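You operate a simulated robot arm through the tools that you are given. There is no shell and no other tool.

Carry out the task below with a simulated robot arm. There is one attempt and no reset: what you move stays moved.

Task
Switch the air conditioner on with the remote: cool, 23 degrees, fan low.
Fine: leave the remote in its holder.
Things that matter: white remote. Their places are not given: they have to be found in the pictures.

It is judged by the outcome, as a careful person would: the job done as asked, and still so three seconds after it is handed in. It fails if anything else is knocked over, pushed out of place, dropped, spilled or broken.

Robot
A 7-joint arm with a two-finger gripper, fixed in place. Base frame: the origin is on the floor under the middle of its stand, x ahead of it, y to its left, z up. Units: m, degrees, N and s.
With the tool pointing down near the work surface it reaches from about 0.24 to 0.72 m from the base axis. Its first joint turns from -166.0 to 166.0 degrees. Payload 1.71 kg.
The TCP is the grasp point between the finger pads, 0.02 m short of the fingertips. In the tool frame z runs along the fingers and y along their closing line. The gripper opens to 0.096 m; its body begins 0.113 m behind the TCP.
Orientation is told as [roll, pitch, yaw] about the base's x, y, z axes, in that order, counted from this pose: with the fingers straight down and closing along the base's y, the tool's x points along the base's -x, its y along +y and its z along -z.

Tools
- The arm moves only by the tool move_arm. Its argument "motion" is a list of rows, each a list of 7 numbers: the shift along the tool's x, y, z in mm, then the turn, a rotation vector about the tool's x, y, z in degrees, then the finger opening in mm, from 0 to 96. In form: [[tx, ty, tz, wx, wy, wz, jaw], ...]. A call has 1 to 20 rows; each row is the pose to reach, as a shift and turn from the pose commanded when the call began, along the tool's axes at that moment. A row lasts 0.2 s, in which the tool goes at most 0.05 m and 8.6 degrees; a call with a longer step from one row to the next is refused whole, and so is a gripper value outside its range. Where a pose cannot be reached the arm comes as near as it can. A force on the tool above 40 N (or 10 N above the force at the start of the call, whichever is more), or a blocked arm, ends the call early, and 0.2 s more pass. Each finger travels about 0.153 m/s and halts on what it meets, pressing with about 30 N; the grip force reading is that of the motor and also rises with nothing between the fingers. The clock runs only during rows and for 0.2 s after the last one: add rows that repeat a pose to give the fingers time. The reply holds the time, the measured pose of the TCP, the force on the tool along the base axes, the opening and the grip force, in the units named above and with some noise, with the torque about the TCP (base axes, N m) and any sound that the robot's microphone picked up.
- Cameras (640 x 400 px; columns grow to the right, rows downward): "scene" is fixed at [0.0499, 0.648, 1.8542]; the picture's right is [-0.71, -0.70, 0.00], its down [-0.55, 0.55, -0.63] and it looks along [0.44, -0.45, -0.78] (base axes); focal length 331 px, centre (320, 200). "wrist" rides on the gripper at [0.066, 0.014, -0.145] in the tool frame; the picture's right is [-0.21, 0.98, 0.00], its down [-0.88, -0.18, -0.45] and it looks along [-0.44, -0.09, 0.90] (tool axes); focal length 275 px, centre (320, 200).
- camera(camera): a new picture of that camera. No time passes.
- slide_trunk(by): moves the trunk up (or, below 0, down) by that many m; the arm rides with it, the base frame stays. It gives what a move gives, with no picture.
- probe_pixels(camera, pixels): there is no depth. For up to 12 entries [column, row, z] of the newest picture of that camera ("zoom" is the newest enlarged one), the place [x, y] in the base frame at which the ray of that pixel passes the height z, good to about 0.002 m. No time passes.
- zoom(camera, box): a new picture of the part [left, top, right, bottom] of that camera's present view, enlarged. No time passes.
- close_job(): hands the job in; it is judged then, once.

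Leave the gripper open and the arm clear of the work at the hand-in unless told otherwise.

The tools are called after "Call:" as a command line: name --pt "numbers of a row" for each row, then --argument value for the rest, lists and objects as JSON in quotes. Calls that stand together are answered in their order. move_arm: Moves the arm, as the interface text tells. Its arguments: {"type":"object","properties":{"motion":{"type":"array","items":{"type":"array","items":{"type":"number"}}}},"required":["motion"]} The other tools are called the same way: slide_trunk (by) moves the trunk up or down; camera (camera) takes a picture; probe_pixels (camera, pixels) gives the place at which the rays of pixels pass given heights; zoom (camera, box) takes an enlarged picture of a part of a camera's view; close_job () hands the job in.

At the start:

```text
clock: 0.0
position: [0.3672, 0.2425, 1.4086]
orientation: [0.1, 0.1, 0.0]
wrist_force: [-0.3, -0.7, -1.0]
torque: [0.02, -0.02, -0.01]
finger_gap: 0.0962
gripper_force: 0.0
trunk travel left (down, up): [-0.3, 0.086]
```

scene: 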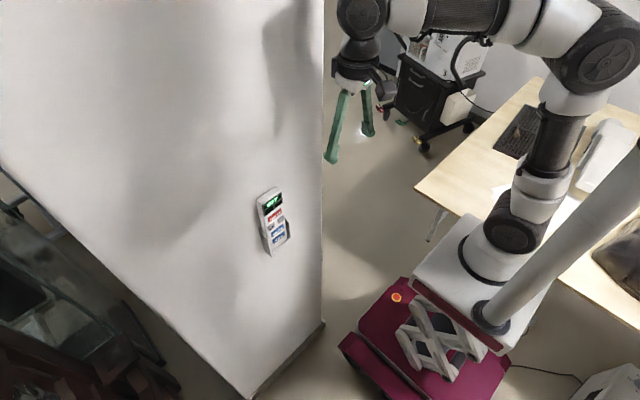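
wrist: 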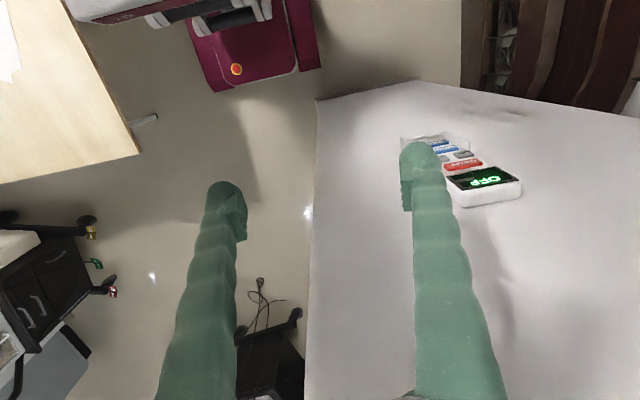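

The remote hangs in a holder on a white wall at about (272, 221) in the scene picture, and its display seems to read OFF. I'll enlarge both views to read the buttons.

Call:
zoom --camera "scene" --box '[240, 175, 304, 265]'

Call:
zoom --camera "wrist" --box '[390, 120, 530, 215]'

```text
4.44 times, centred on (272, 220) of scene
```

zoom: 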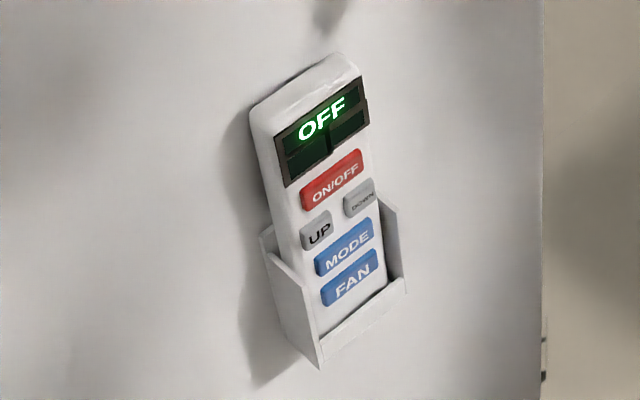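

```text
4.21 times, centred on (460, 168) of wrist
```

zoom: 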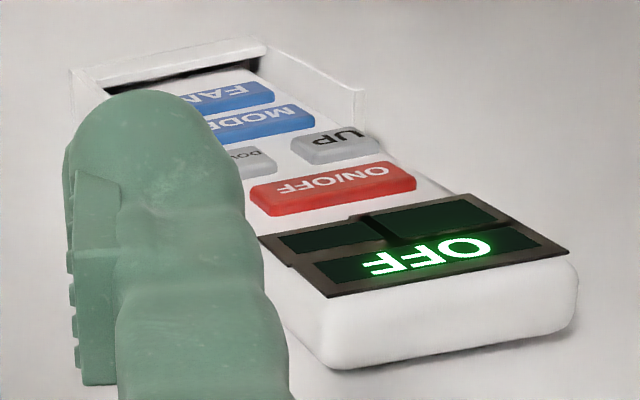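

The remote sits in its holder on an upright panel. Its display says OFF, with the keys ON/OFF (red), UP and DOWN (grey), and MODE and FAN (blue). To get the wall plane, I'll find where the panel's bottom edge meets the floor: corners at (323,322) and (250,398) in the scene view.

Call:
probe_pixels --camera "scene" --pixels '[[323, 322, 0], [252, 398, 0], [290, 358, 0], [323, 100, 1.2], [272, 221, 1.2], [272, 221, 1.1], [272, 221, 1.0], [272, 221, 1.3]]'

Call:
probe_pixels --camera "wrist" --pixels '[[315, 100, 0], [418, 81, 0], [461, 163, 1.2], [461, 163, 1.1], [461, 163, 1.0], [461, 163, 1.3]]'

```text
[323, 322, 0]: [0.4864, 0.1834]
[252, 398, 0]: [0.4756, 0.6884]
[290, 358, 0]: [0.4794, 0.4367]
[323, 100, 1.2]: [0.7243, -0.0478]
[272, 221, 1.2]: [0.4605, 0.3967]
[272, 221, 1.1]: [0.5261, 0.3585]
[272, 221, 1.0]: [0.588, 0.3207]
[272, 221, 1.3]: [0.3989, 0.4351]
```

```text
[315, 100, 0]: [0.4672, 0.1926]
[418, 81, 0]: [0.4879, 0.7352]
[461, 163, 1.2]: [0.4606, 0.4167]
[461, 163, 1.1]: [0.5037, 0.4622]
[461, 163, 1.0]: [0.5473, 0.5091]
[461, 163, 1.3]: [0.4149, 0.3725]
```

The wall's face is near x = 0.48 and faces the robot. I'll pin down the keys by intersecting rays from both views, starting with the enlarged wrist picture: ON/OFF (333,188), UP (338,146), DOWN (255,160), and the display corners.

Call:
probe_pixels --camera "zoom" --pixels '[[333, 188, 1.2], [333, 188, 1.25], [338, 146, 1.2], [338, 146, 1.25], [445, 248, 1.25], [445, 248, 1.3], [573, 251, 1.25], [573, 251, 1.3], [327, 297, 1.25], [327, 297, 1.3], [360, 90, 1.15], [360, 90, 1.2]]'

Call:
zoom --camera "scene" --box '[240, 175, 304, 265]'

```text
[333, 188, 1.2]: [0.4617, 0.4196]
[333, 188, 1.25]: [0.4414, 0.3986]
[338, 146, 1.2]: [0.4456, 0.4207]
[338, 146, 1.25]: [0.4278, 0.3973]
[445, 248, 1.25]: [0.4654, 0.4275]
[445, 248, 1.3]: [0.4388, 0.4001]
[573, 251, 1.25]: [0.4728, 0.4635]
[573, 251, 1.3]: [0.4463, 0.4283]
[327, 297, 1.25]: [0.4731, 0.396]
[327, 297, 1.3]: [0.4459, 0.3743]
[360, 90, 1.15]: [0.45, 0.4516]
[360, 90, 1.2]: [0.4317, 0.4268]
```

```text
4.44 times, centred on (272, 220) of scene
```

zoom: 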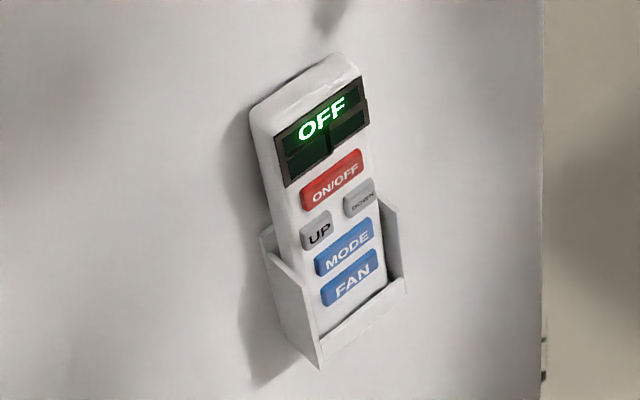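

In the enlarged scene view the keys sit at ON/OFF (333,180), UP (317,231), DOWN (360,198), MODE (344,248) and FAN (349,278). I'll probe these, along with the display corners.

Call:
probe_pixels --camera "zoom" --pixels '[[333, 180, 1.2], [333, 180, 1.25], [317, 231, 1.2], [360, 198, 1.2], [344, 248, 1.2], [344, 248, 1.15], [349, 278, 1.2], [349, 278, 1.15], [322, 118, 1.25], [276, 134, 1.25], [361, 78, 1.25], [289, 186, 1.25]]'

```text
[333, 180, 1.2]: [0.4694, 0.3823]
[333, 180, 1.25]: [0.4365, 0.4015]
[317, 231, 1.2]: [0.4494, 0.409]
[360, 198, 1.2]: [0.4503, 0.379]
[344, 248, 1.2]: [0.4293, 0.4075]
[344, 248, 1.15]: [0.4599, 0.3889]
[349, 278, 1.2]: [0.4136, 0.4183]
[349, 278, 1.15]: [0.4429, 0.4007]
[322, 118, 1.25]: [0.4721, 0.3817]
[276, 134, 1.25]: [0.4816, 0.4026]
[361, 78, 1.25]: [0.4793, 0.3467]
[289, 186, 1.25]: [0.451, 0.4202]
```

Combining the views puts the key faces at about x = 0.441. The [y, z] positions are:
- **ON/OFF:** [0.400, 1.246]
- **UP:** [0.414, 1.214]
- **DOWN:** [0.385, 1.214]
- **MODE:** [0.400, 1.181]
- **FAN:** [0.402, 1.153]

I'll back off a little, move toward y = 0.34 and start tipping the fingers toward the wall: 40 degrees first, then check.

Call:
move_arm --pt "10 20 0 0 -8 0 96" --pt "20 40 0 0 -16 0 96" --pt "35 60 0 0 -24 0 96" --pt "50 80 0 0 -32 0 96" --pt "60 100 0 0 -40 0 96"

```text
clock: 1.4
position: [0.314, 0.3199, 1.4031]
orientation: [-0.3, -38.4, -6.2]
wrist_force: [0.1, 0.0, -1.1]
torque: [0.02, -0.04, -0.05]
finger_gap: 0.0958
gripper_force: 0.1
trunk travel left (down, up): [-0.3, 0.086]
stopped in row 5: the arm was blocked; the commanded pose is now the measured one
```

The arm reports being blocked in row 5, and the orientation drifted to yaw -6. That suggests it is near a limit of its reach, so I'll look before going on.

Call:
camera --camera "scene"

Call:
camera --camera "wrist"

```text
taken
```

scene: 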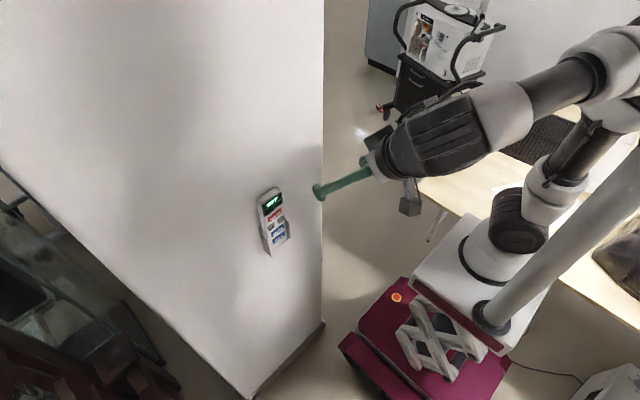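

```text
taken
```

wrist: 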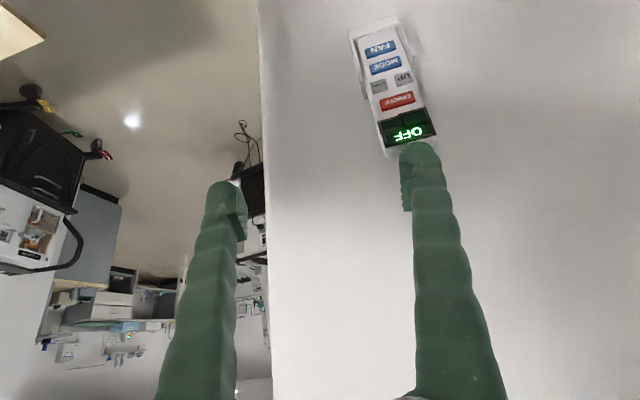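

Nothing is touching. The arm swung into a new posture and the fingers now point about 38 degrees up from straight down. I'll continue in small steps, mostly turning, with a bit of lowering and sideways motion.

Call:
move_arm --pt "5 10 6 0 -6 0 96" --pt "10 20 12 0 -12 0 96" --pt "15 30 18 0 -18 0 96" --pt "20 40 24 0 -24 0 96"

```text
clock: 2.4
position: [0.2975, 0.3706, 1.3802]
orientation: [0.0, -64.0, -3.6]
wrist_force: [0.7, -0.3, 0.1]
torque: [-0.02, -0.04, -0.04]
finger_gap: 0.0961
gripper_force: 0.1
trunk travel left (down, up): [-0.3, 0.086]
```

That worked: pitch is now -64. I'll finish tipping to -90, correct the yaw, and go to about (0.32, 0.40, 1.30) in front of the remote.

Call:
move_arm --pt "12 6 10 -0.7 -5.2 -0.2 96" --pt "25 12 21 -1.4 -10.4 -0.4 96" --pt "38 18 32 -2.1 -15.6 -0.6 96" --pt "50 25 42 -2.8 -20.8 -0.8 96" --pt "63 31 53 -3.4 -26 -1 96" --pt "63 31 53 -3.4 -26 -1 96"

```text
clock: 3.8
position: [0.3203, 0.3963, 1.3013]
orientation: [-75.7, -89.9, 75.4]
wrist_force: [-0.7, 0.1, -0.3]
torque: [-0.02, 0.03, -0.01]
finger_gap: 0.0959
gripper_force: 0.1
trunk travel left (down, up): [-0.3, 0.086]
```

The tool now points straight at the wall at (0.320, 0.396, 1.301). The roll and yaw readings cancel at this pose. Next I'll look through both cameras.

Call:
camera --camera "wrist"

Call:
camera --camera "scene"

```text
taken
```

wrist: 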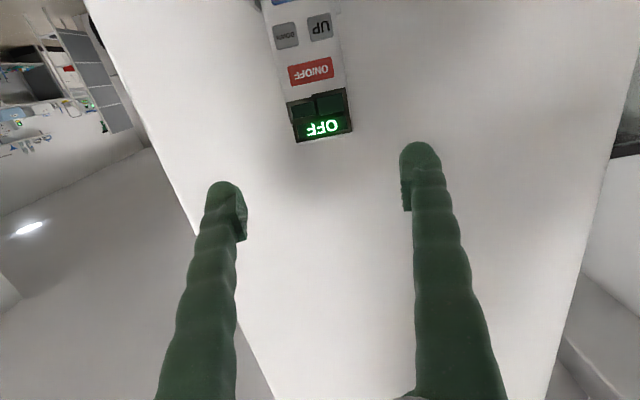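

```text
taken
```

scene: 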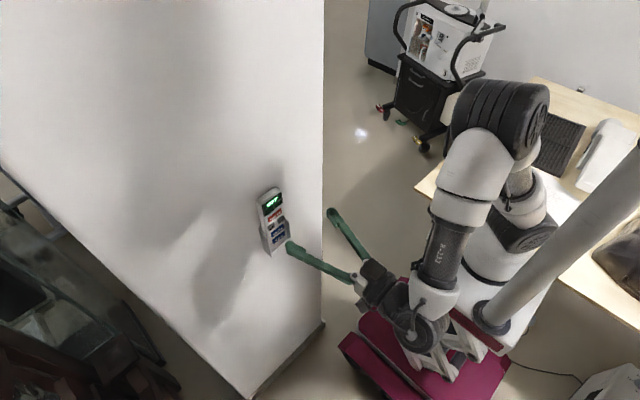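

The wrist view is upside down, with its down being up in the room: DOWN at left (286,36), UP at right (320,27), ON/OFF at (311,71). I'll close the fingers here in free space to see how big the joined tip is.

Call:
move_arm --pt "0 0 0 0 0 0 60" --pt "0 0 0 0 0 0 20" --pt "0 0 0 0 0 0 0" --pt "0 0 0 0 0 0 0"

Call:
camera --camera "wrist"

Call:
zoom --camera "scene" --box '[240, 175, 400, 275]'

```text
clock: 4.8
position: [0.3206, 0.398, 1.3014]
orientation: [-58.7, -89.6, 58.4]
wrist_force: [-0.5, -0.6, -0.4]
torque: [0.02, -0.01, 0.01]
finger_gap: 0.0
gripper_force: 29.6
trunk travel left (down, up): [-0.3, 0.086]
```

```text
taken
```

wrist: 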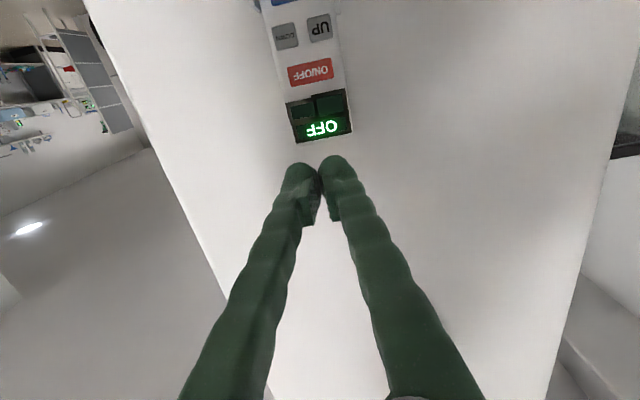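

```text
4.00 times, centred on (320, 225) of scene
```

zoom: 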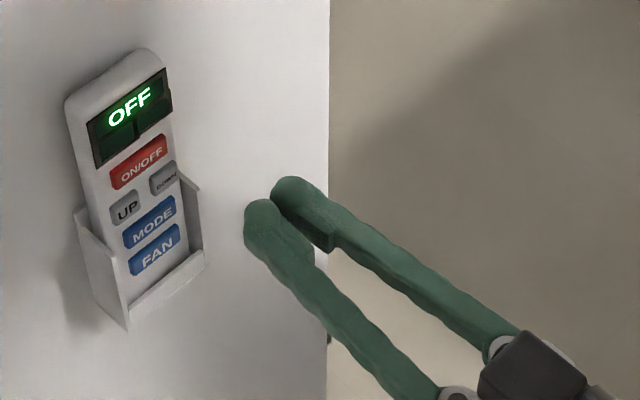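

Each fingertip is a rounded dome about 22 mm across, so the closed pair would cover both UP and DOWN. A single finger with the gripper part open is cleaner. I'll cross-check the key positions from this new wrist view.

Call:
probe_pixels --camera "wrist" --pixels '[[311, 71, 1.24], [311, 71, 1.25], [319, 27, 1.21], [319, 27, 1.22], [286, 36, 1.21], [286, 36, 1.22], [297, 142, 1.28], [297, 142, 1.3], [352, 131, 1.28], [352, 131, 1.3], [321, 128, 1.28], [321, 128, 1.29]]'

Call:
zoom --camera "wrist" --box '[240, 0, 400, 100]'

```text
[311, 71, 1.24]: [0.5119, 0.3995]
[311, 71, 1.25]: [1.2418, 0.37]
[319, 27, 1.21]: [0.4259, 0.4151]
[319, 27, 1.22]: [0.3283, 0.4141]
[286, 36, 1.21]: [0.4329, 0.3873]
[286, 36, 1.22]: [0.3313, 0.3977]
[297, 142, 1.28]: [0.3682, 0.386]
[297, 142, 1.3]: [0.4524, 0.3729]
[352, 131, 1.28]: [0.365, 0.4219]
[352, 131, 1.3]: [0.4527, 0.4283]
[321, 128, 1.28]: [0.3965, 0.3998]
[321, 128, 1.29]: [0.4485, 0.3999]
```

```text
4.00 times, centred on (320, 50) of wrist
```

zoom: 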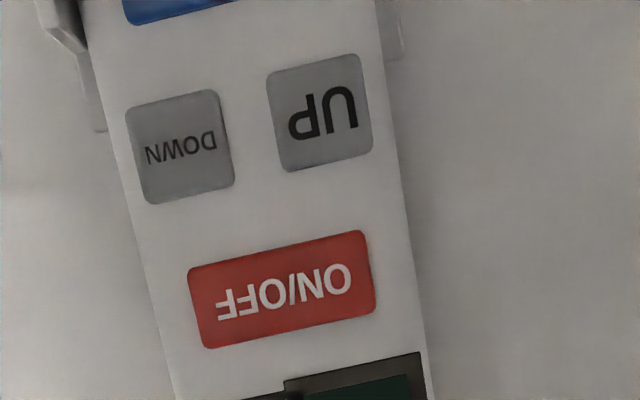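

The two estimates agree to within a few millimetres. The refined key faces are at about x = 0.444, as [y, z]:
- **ON/OFF:** [0.400, 1.239]
- **UP:** [0.414, 1.209]
- **DOWN:** [0.386, 1.209]
- **MODE:** [0.399, 1.176]
- **FAN:** [0.400, 1.148]

I'll open to 60 mm so only the +y finger (about 41 mm off centre) presses and the other hangs clear beside the remote. Then I'll line up with ON/OFF, stopping with the tip about 25 mm short.

Call:
move_arm --pt "15 -10 0 0 0 0 30" --pt "30 -20 0 0 0 0 60" --pt "45 -30 0 0 0 0 60" --pt "62 -38 0 0 0 0 60" --pt "62 -38 25 0 0 0 60" --pt "62 -38 50 0 0 0 60" --pt "62 -38 80 0 0 0 60" --pt "62 -38 80 0 0 0 60"

Call:
camera --camera "wrist"

Call:
zoom --camera "scene" --box '[230, 170, 350, 270]'

```text
clock: 6.6
position: [0.4011, 0.3608, 1.2365]
orientation: [-70.1, -89.7, 69.7]
wrist_force: [-0.3, -0.1, -0.6]
torque: [0.0, -0.03, -0.03]
finger_gap: 0.0599
gripper_force: 0.0
trunk travel left (down, up): [-0.3, 0.086]
```

```text
taken
```

wrist: 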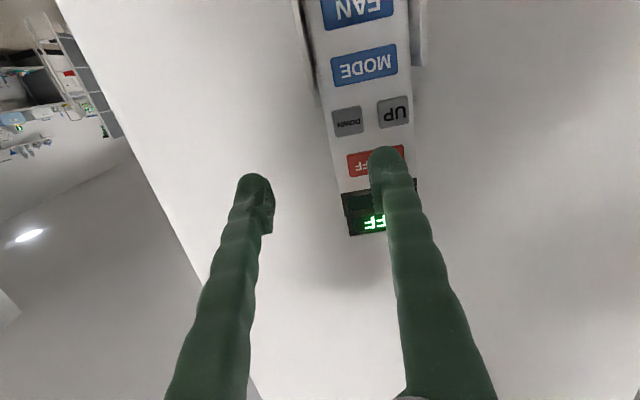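

```text
4.00 times, centred on (290, 220) of scene
```

zoom: 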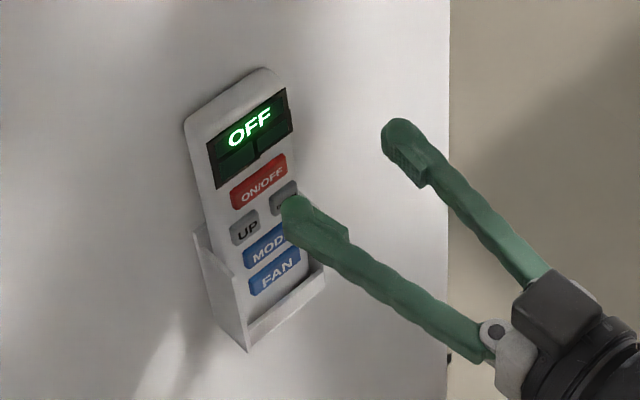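

The +y fingertip appears at (386,165), right over ON/OFF at (376,162), and my geometry predicts a hit within 2–3 mm of its centre. I'll trim 2 mm and creep forward until I sense contact.

Call:
move_arm --pt "-2 -2 8 0 0 0 60" --pt "-2 -2 15 0 0 0 60" --pt "-2 -2 19 0 0 0 60" --pt "-2 -2 21 0 0 0 60"

```text
clock: 7.6
position: [0.4217, 0.3572, 1.2397]
orientation: [-63.4, -89.7, 63.1]
wrist_force: [0.1, 0.3, 0.0]
torque: [0.01, -0.02, -0.03]
finger_gap: 0.06
gripper_force: 0.0
trunk travel left (down, up): [-0.3, 0.086]
```

There is no contact yet at TCP x = 0.4217. I'll go forward another 3 mm in small steps.

Call:
move_arm --pt "0 0 1.5 0 0 0 60" --pt "0 0 3 0 0 0 60"

```text
clock: 8.2
position: [0.4233, 0.3574, 1.24]
orientation: [-62.7, -89.7, 62.4]
wrist_force: [-0.4, -0.5, 0.7]
torque: [0.03, 0.02, 0.0]
finger_gap: 0.0599
gripper_force: 0.1
trunk travel left (down, up): [-0.3, 0.086]
```

Still no force. I'll take another 3 mm.

Call:
move_arm --pt "0 0 1.5 0 0 0 60" --pt "0 0 3 0 0 0 60"

Call:
zoom --camera "scene" --box '[240, 175, 320, 255]'

Call:
zoom --camera "wrist" --box '[280, 80, 480, 280]'

```text
clock: 8.8
position: [0.4262, 0.3552, 1.2396]
orientation: [-62.1, -89.7, 61.8]
wrist_force: [-2.9, 0.2, -0.4]
torque: [-0.02, 0.02, 0.09]
finger_gap: 0.0603
gripper_force: 0.3
trunk travel left (down, up): [-0.3, 0.086]
heard: click
```

```text
5.00 times, centred on (280, 215) of scene
```

zoom: 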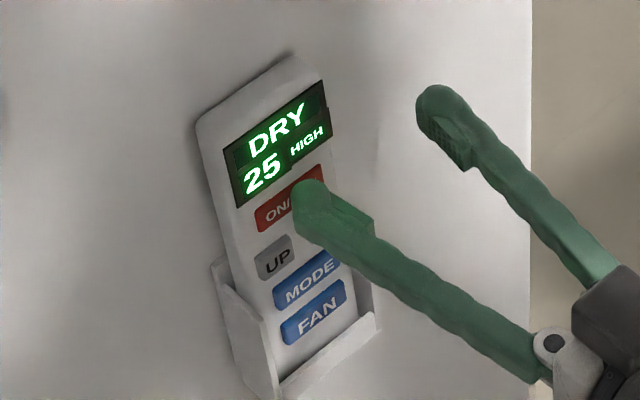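

```text
2.00 times, centred on (380, 180) of wrist
```

zoom: 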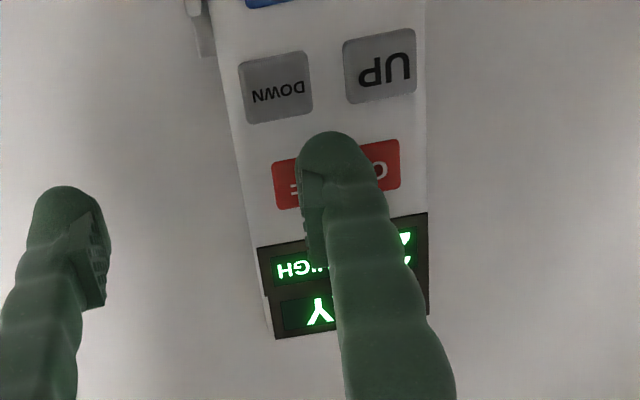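

A click at about 3 N: the display now reads DRY, 25, HIGH, so the air conditioner is on. Next I'll back off 18 mm and drop 63 mm to line up with MODE (z about 1.176), setting the mode first.

Call:
move_arm --pt "0 0 -8 0 0 0 60" --pt "0 0 -18 0 0 0 60" --pt "20 0 -18 0 0 0 60" --pt "42 0 -18 0 0 0 60" --pt "63 0 -18 0 0 0 60" --pt "63 0 -18 0 0 0 60"

Call:
camera --camera "wrist"

Call:
zoom --camera "scene" --box '[240, 175, 320, 255]'

```text
clock: 10.2
position: [0.4085, 0.3564, 1.1762]
orientation: [-69.0, -89.9, 68.6]
wrist_force: [-0.6, 0.6, -0.1]
torque: [0.02, -0.01, 0.02]
finger_gap: 0.0599
gripper_force: 0.0
trunk travel left (down, up): [-0.3, 0.086]
```

```text
taken
```

wrist: 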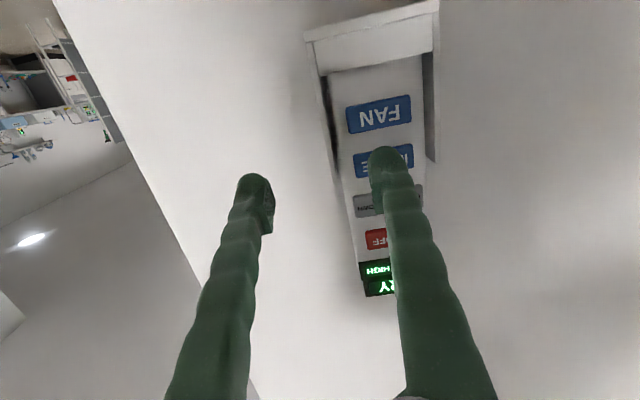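

```text
5.00 times, centred on (280, 215) of scene
```

zoom: 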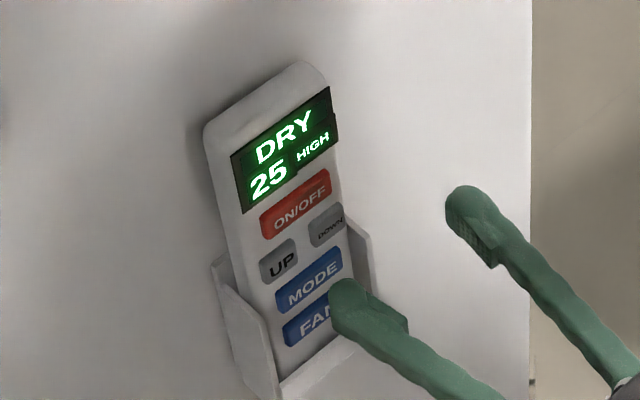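

The display reads DRY, 25, HIGH. MODE is at (383,161) in the wrist view with the fingertip at (386,165) over it, and the prediction at contact is within 2 mm. I'll press it gently.

Call:
move_arm --pt "0 0 7 0 0 0 60" --pt "0 0 13 0 0 0 60" --pt "0 0 15.5 0 0 0 60" --pt "0 0 17 0 0 0 60" --pt "0 0 18 0 0 0 60"

Call:
zoom --camera "scene" --box '[240, 175, 320, 255]'

```text
clock: 11.4
position: [0.4271, 0.356, 1.1758]
orientation: [-67.1, -89.7, 66.8]
wrist_force: [-4.7, 0.8, 0.7]
torque: [0.02, 0.0, 0.21]
finger_gap: 0.061
gripper_force: 0.8
trunk travel left (down, up): [-0.3, 0.086]
heard: click
```

```text
5.00 times, centred on (280, 215) of scene
```

zoom: 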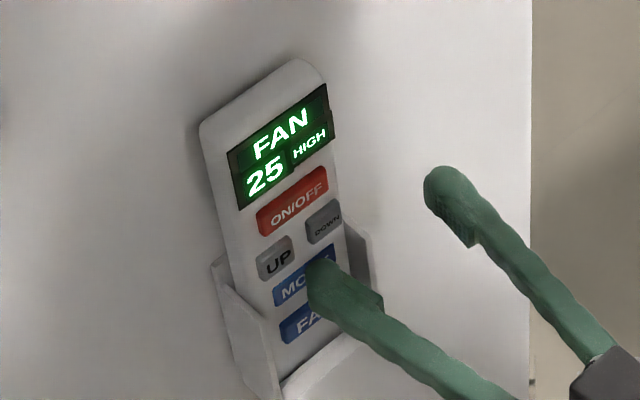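

A click: the mode went from DRY to FAN. I'll release by 9 mm and press MODE once more.

Call:
move_arm --pt "0 0 -5 0 0 0 60" --pt "0 0 -9 0 0 0 60" --pt "0 0 -9 0 0 0 60" --pt "0 0 -4 0 0 0 60" --pt "0 0 -2 0 0 0 60" --pt "0 0 0 0 0 0 60"

Call:
zoom --camera "scene" --box '[240, 175, 320, 255]'

```text
clock: 12.8
position: [0.4263, 0.356, 1.1755]
orientation: [-62.7, -89.7, 62.5]
wrist_force: [-4.5, 0.1, -2.3]
torque: [-0.04, 0.05, 0.18]
finger_gap: 0.0605
gripper_force: 0.1
trunk travel left (down, up): [-0.3, 0.086]
heard: click
```

```text
5.00 times, centred on (280, 215) of scene
```

zoom: 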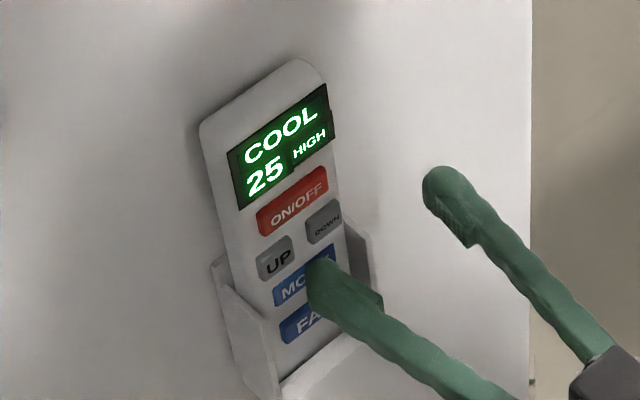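

The mode is now COOL. I'll retract 18 mm and move down 28 mm to line up with FAN, then look before pressing.

Call:
move_arm --pt "0 0 -8 0 0 0 60" --pt "0 0 -18 0 0 0 60" --pt "14 0 -18 0 0 0 60" --pt "28 1 -18 0 0 0 60" --pt "28 1 -18 0 0 0 60"

Call:
camera --camera "wrist"

Call:
zoom --camera "scene" --box '[240, 175, 320, 255]'

```text
clock: 14.0
position: [0.4076, 0.3592, 1.1483]
orientation: [-64.8, -89.7, 64.5]
wrist_force: [-0.3, 0.9, -0.1]
torque: [-0.03, 0.01, -0.01]
finger_gap: 0.0602
gripper_force: 0.0
trunk travel left (down, up): [-0.3, 0.086]
```

```text
taken
```

wrist: 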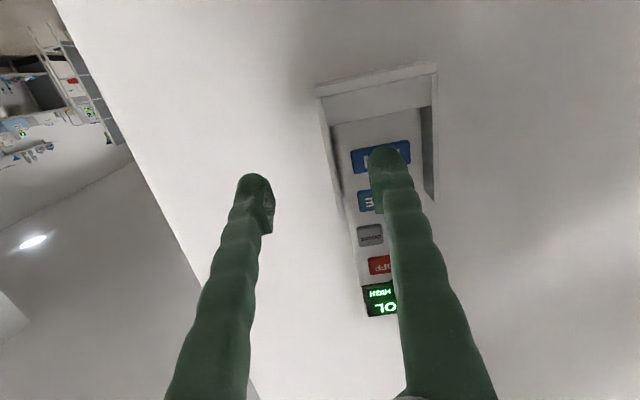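

```text
5.00 times, centred on (280, 215) of scene
```

zoom: 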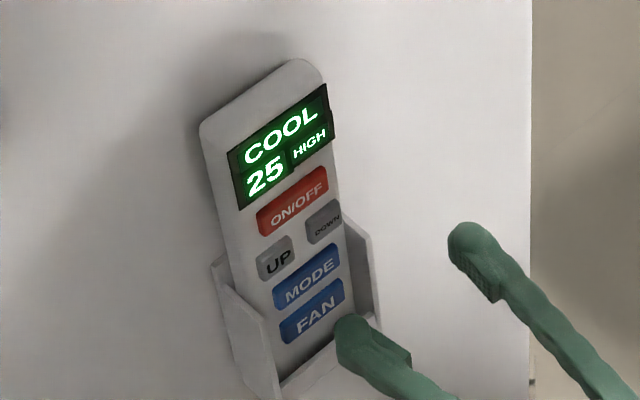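

FAN is at (381,157) in the wrist view with the tip at (386,165), and the holder's lip is about 17 mm below the fingertip, so it is clear. I'll press FAN.

Call:
move_arm --pt "1 0 7 0 0 0 60" --pt "1 0 13 0 0 0 60" --pt "1 0 15.5 0 0 0 60" --pt "1 0 17 0 0 0 60" --pt "1 0 18 0 0 0 60"

Call:
zoom --camera "scene" --box '[240, 175, 320, 255]'

```text
clock: 15.2
position: [0.4264, 0.3578, 1.1473]
orientation: [-64.3, -89.7, 64.1]
wrist_force: [-3.2, 0.1, -1.3]
torque: [-0.07, 0.03, 0.18]
finger_gap: 0.0607
gripper_force: 0.8
trunk travel left (down, up): [-0.3, 0.086]
heard: click
```

```text
5.00 times, centred on (280, 215) of scene
```

zoom: 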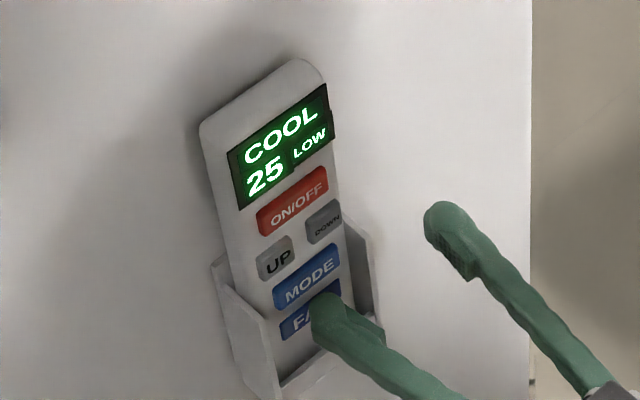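

The fan is now LOW. I'll retract 18 mm, then go up 61 mm and 13 mm to the -y side to line up with DOWN.

Call:
move_arm --pt "0 0 -8 0 0 0 60" --pt "0 0 -18 0 0 0 60" --pt "-20 -4 -18 0 0 0 60" --pt "-40 -9 -18 0 0 0 60" --pt "-61 -13 -18 0 0 0 60" --pt "-61 -13 -18 0 0 0 60"

Call:
camera --camera "wrist"

Call:
zoom --camera "scene" --box '[240, 175, 320, 255]'

```text
clock: 16.6
position: [0.4128, 0.3461, 1.2068]
orientation: [-59.6, -89.7, 59.3]
wrist_force: [-1.1, 0.2, 0.2]
torque: [0.0, 0.02, 0.01]
finger_gap: 0.0603
gripper_force: 0.1
trunk travel left (down, up): [-0.3, 0.086]
```

```text
taken
```

wrist: 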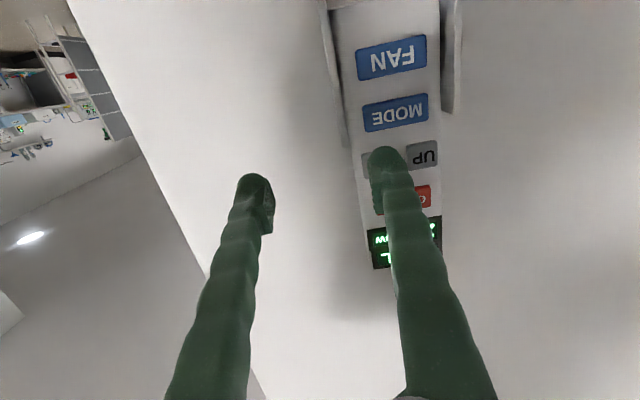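

```text
5.00 times, centred on (280, 215) of scene
```

zoom: 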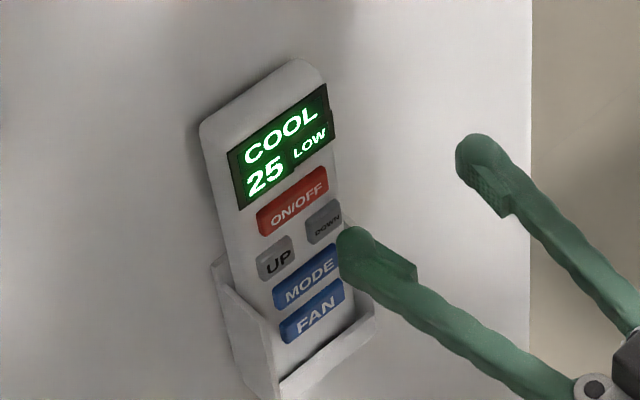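

The display reads COOL, 25, LOW. In the wrist view DOWN is around (377,163), mostly behind the fingertip, and UP at (422,154) is well clear. I'll trim 2 mm up and 1 mm to the -y side, and advance most of the way first because the x reading (0.4128) is a bit further forward than I expected.

Call:
move_arm --pt "-2 -1 4 0 0 0 60" --pt "-2 -1 8 0 0 0 60" --pt "-2 -1 8 0 0 0 60"

Call:
zoom --camera "wrist" --box '[300, 80, 480, 260]'

Call:
zoom --camera "scene" --box '[240, 175, 320, 255]'

```text
clock: 17.4
position: [0.4194, 0.3436, 1.211]
orientation: [-65.5, -89.7, 65.1]
wrist_force: [0.0, 0.2, 0.6]
torque: [0.0, 0.0, -0.02]
finger_gap: 0.0602
gripper_force: 0.2
trunk travel left (down, up): [-0.3, 0.086]
```

```text
2.22 times, centred on (390, 170) of wrist
```

zoom: 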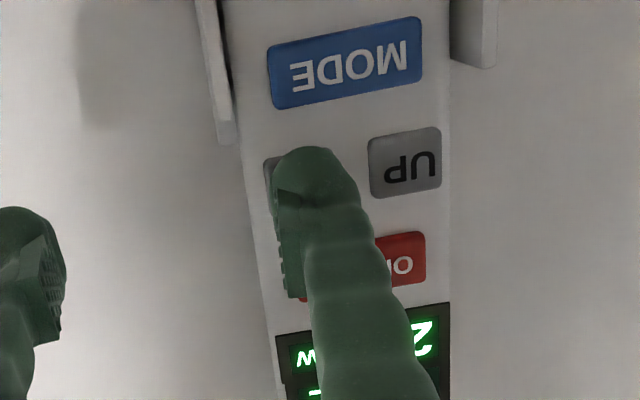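

```text
5.00 times, centred on (280, 215) of scene
```

zoom: 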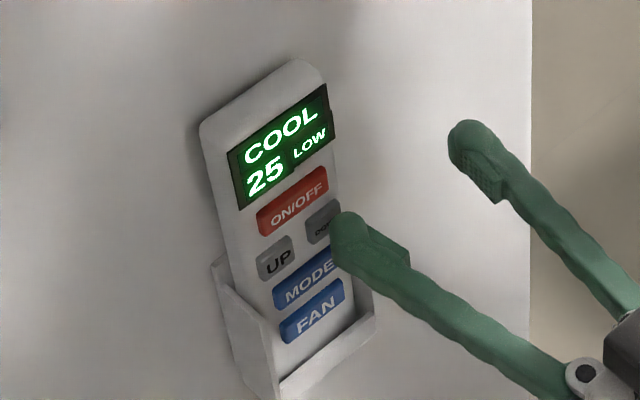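

The tip is about 4 mm to the +y side of DOWN's centre (DOWN spans about 265–337 in the zoom, the tip 273–360). I'll shift 3 mm to -y, then press.

Call:
move_arm --pt "0 -3 0 0 0 0 60" --pt "0 -3 3 0 0 0 60" --pt "0 -3 5 0 0 0 60" --pt "0 -3 6.5 0 0 0 60"

Call:
zoom --camera "scene" --box '[240, 175, 320, 255]'

```text
clock: 18.4
position: [0.4244, 0.3417, 1.2107]
orientation: [-66.1, -89.7, 65.8]
wrist_force: [0.4, 0.1, 0.2]
torque: [0.03, -0.02, 0.03]
finger_gap: 0.0598
gripper_force: 0.1
trunk travel left (down, up): [-0.3, 0.086]
```

```text
5.00 times, centred on (280, 215) of scene
```

zoom: 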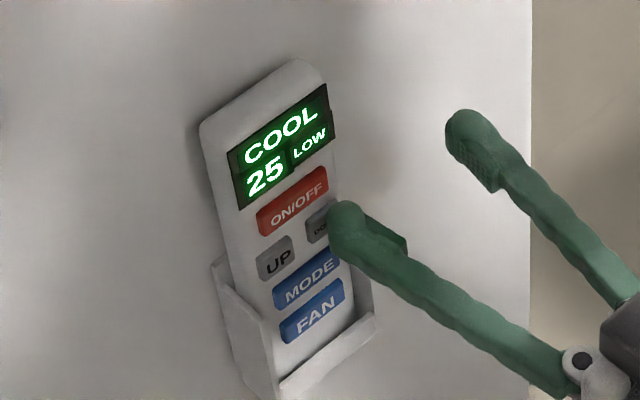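

No contact yet and no click. I'll take another 3.5 mm forward in small steps.

Call:
move_arm --pt "0 0 1.5 0 0 0 60" --pt "0 0 2.5 0 0 0 60" --pt "0 0 3.5 0 0 0 60"

Call:
zoom --camera "wrist" --box '[300, 80, 480, 260]'

Call:
zoom --camera "scene" --box '[240, 175, 320, 255]'

```text
clock: 19.2
position: [0.4264, 0.3414, 1.2101]
orientation: [-72.3, -89.7, 72.0]
wrist_force: [-3.7, -0.5, 2.5]
torque: [0.11, -0.04, 0.21]
finger_gap: 0.0599
gripper_force: 0.7
trunk travel left (down, up): [-0.3, 0.086]
heard: click
```

```text
2.22 times, centred on (390, 170) of wrist
```

zoom: 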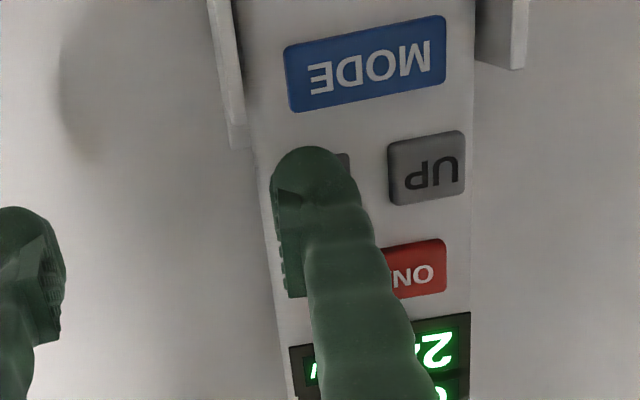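

```text
5.00 times, centred on (280, 215) of scene
```

zoom: 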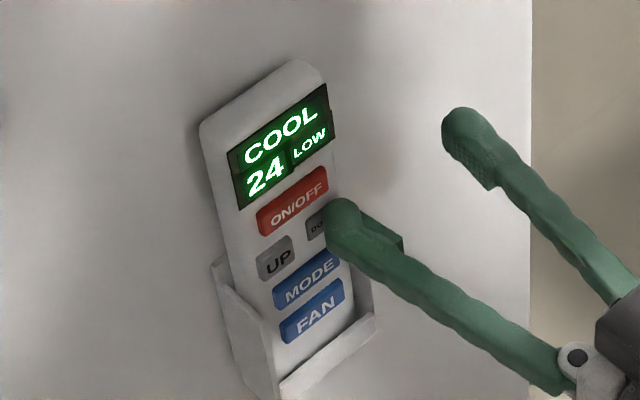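

A click: the temperature is now 24. I'll release 9 mm, shift 1 mm back toward the key's centre, and press DOWN once more.

Call:
move_arm --pt "0 0 -5 0 0 0 60" --pt "0 1 -9 0 0 0 60" --pt "0 1 -9 0 0 0 60" --pt "0 1 -4 0 0 0 60" --pt "0 1 -2 0 0 0 60" --pt "0 1 0 0 0 0 60"

Call:
zoom --camera "scene" --box '[240, 175, 320, 255]'

```text
clock: 20.6
position: [0.4271, 0.3424, 1.2114]
orientation: [-68.5, -89.8, 68.3]
wrist_force: [-5.2, -1.5, -1.1]
torque: [0.0, -0.01, 0.17]
finger_gap: 0.0605
gripper_force: 0.1
trunk travel left (down, up): [-0.3, 0.086]
heard: click
```

```text
5.00 times, centred on (280, 215) of scene
```

zoom: 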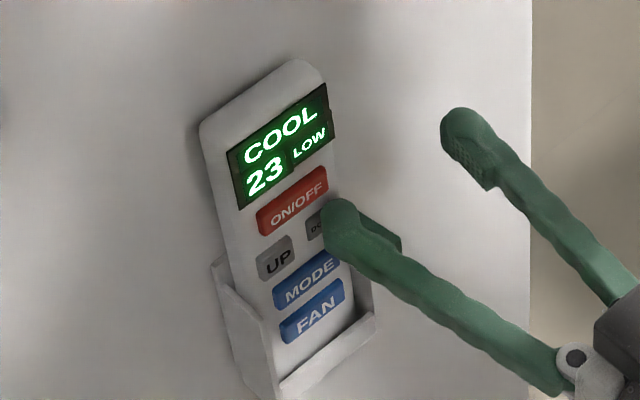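

The display reads COOL, 23, LOW. I'll draw straight back about 100 mm, then open the gripper fully once clear.

Call:
move_arm --pt "0 0 -8 0 0 0 60" --pt "0 0 -25 0 0 0 60" --pt "0 0 -45 0 0 0 60" --pt "0 0 -65 0 0 0 60" --pt "0 0 -85 0 0 0 60" --pt "0 0 -105 0 0 0 60" --pt "0 0 -105 0 0 0 80" --pt "0 0 -105 0 0 0 96" --pt "0 0 -105 0 0 0 96"

Call:
camera --camera "scene"

Call:
zoom --camera "scene" --box '[240, 175, 320, 255]'

```text
clock: 22.6
position: [0.3208, 0.3437, 1.2101]
orientation: [-60.0, -89.7, 59.7]
wrist_force: [0.2, -0.5, 0.1]
torque: [0.01, 0.01, 0.01]
finger_gap: 0.0956
gripper_force: 0.0
trunk travel left (down, up): [-0.3, 0.086]
```

```text
taken
```

scene: 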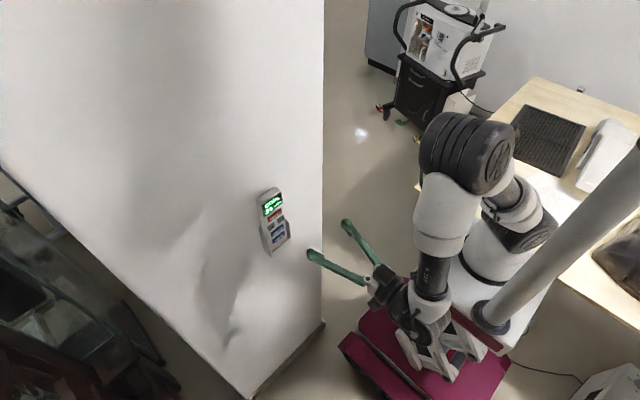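

```text
5.00 times, centred on (280, 215) of scene
```

zoom: 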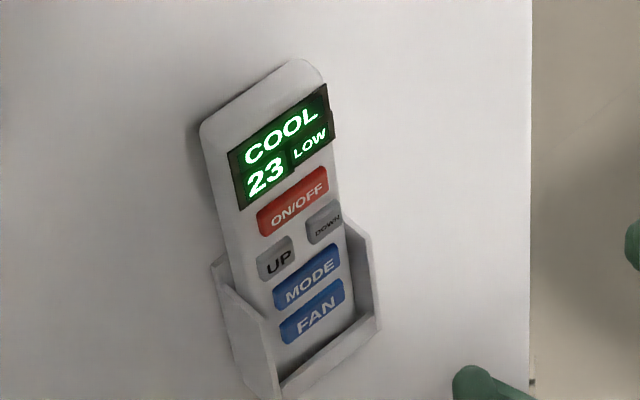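

The display holds at COOL, 23, LOW. The remote is seated in its holder, the arm is about 100 mm clear and the gripper is open, so I'm handing the job in.

Call:
close_job

```text
The job is handed in.
```

The air conditioner's remote now reads COOL, 23, LOW, and I've handed the job in. I can only confirm this from the remote's display, because the air conditioner itself isn't visible in either camera.

- **Starting state:** the remote was off, and pressing ON/OFF brought it up at DRY, 25, HIGH.
- **Presses:** I pressed MODE twice to reach COOL, FAN once to reach LOW, and DOWN twice to reach 23. Each press gave a click and changed the display as expected.
- **Remote and surroundings:** the remote stayed in its holder throughout. I pressed only its keys, at about 5 N or less, and saw nothing else disturbed.
- **Arm:** it is about 100 mm clear of the remote with the gripper fully open.
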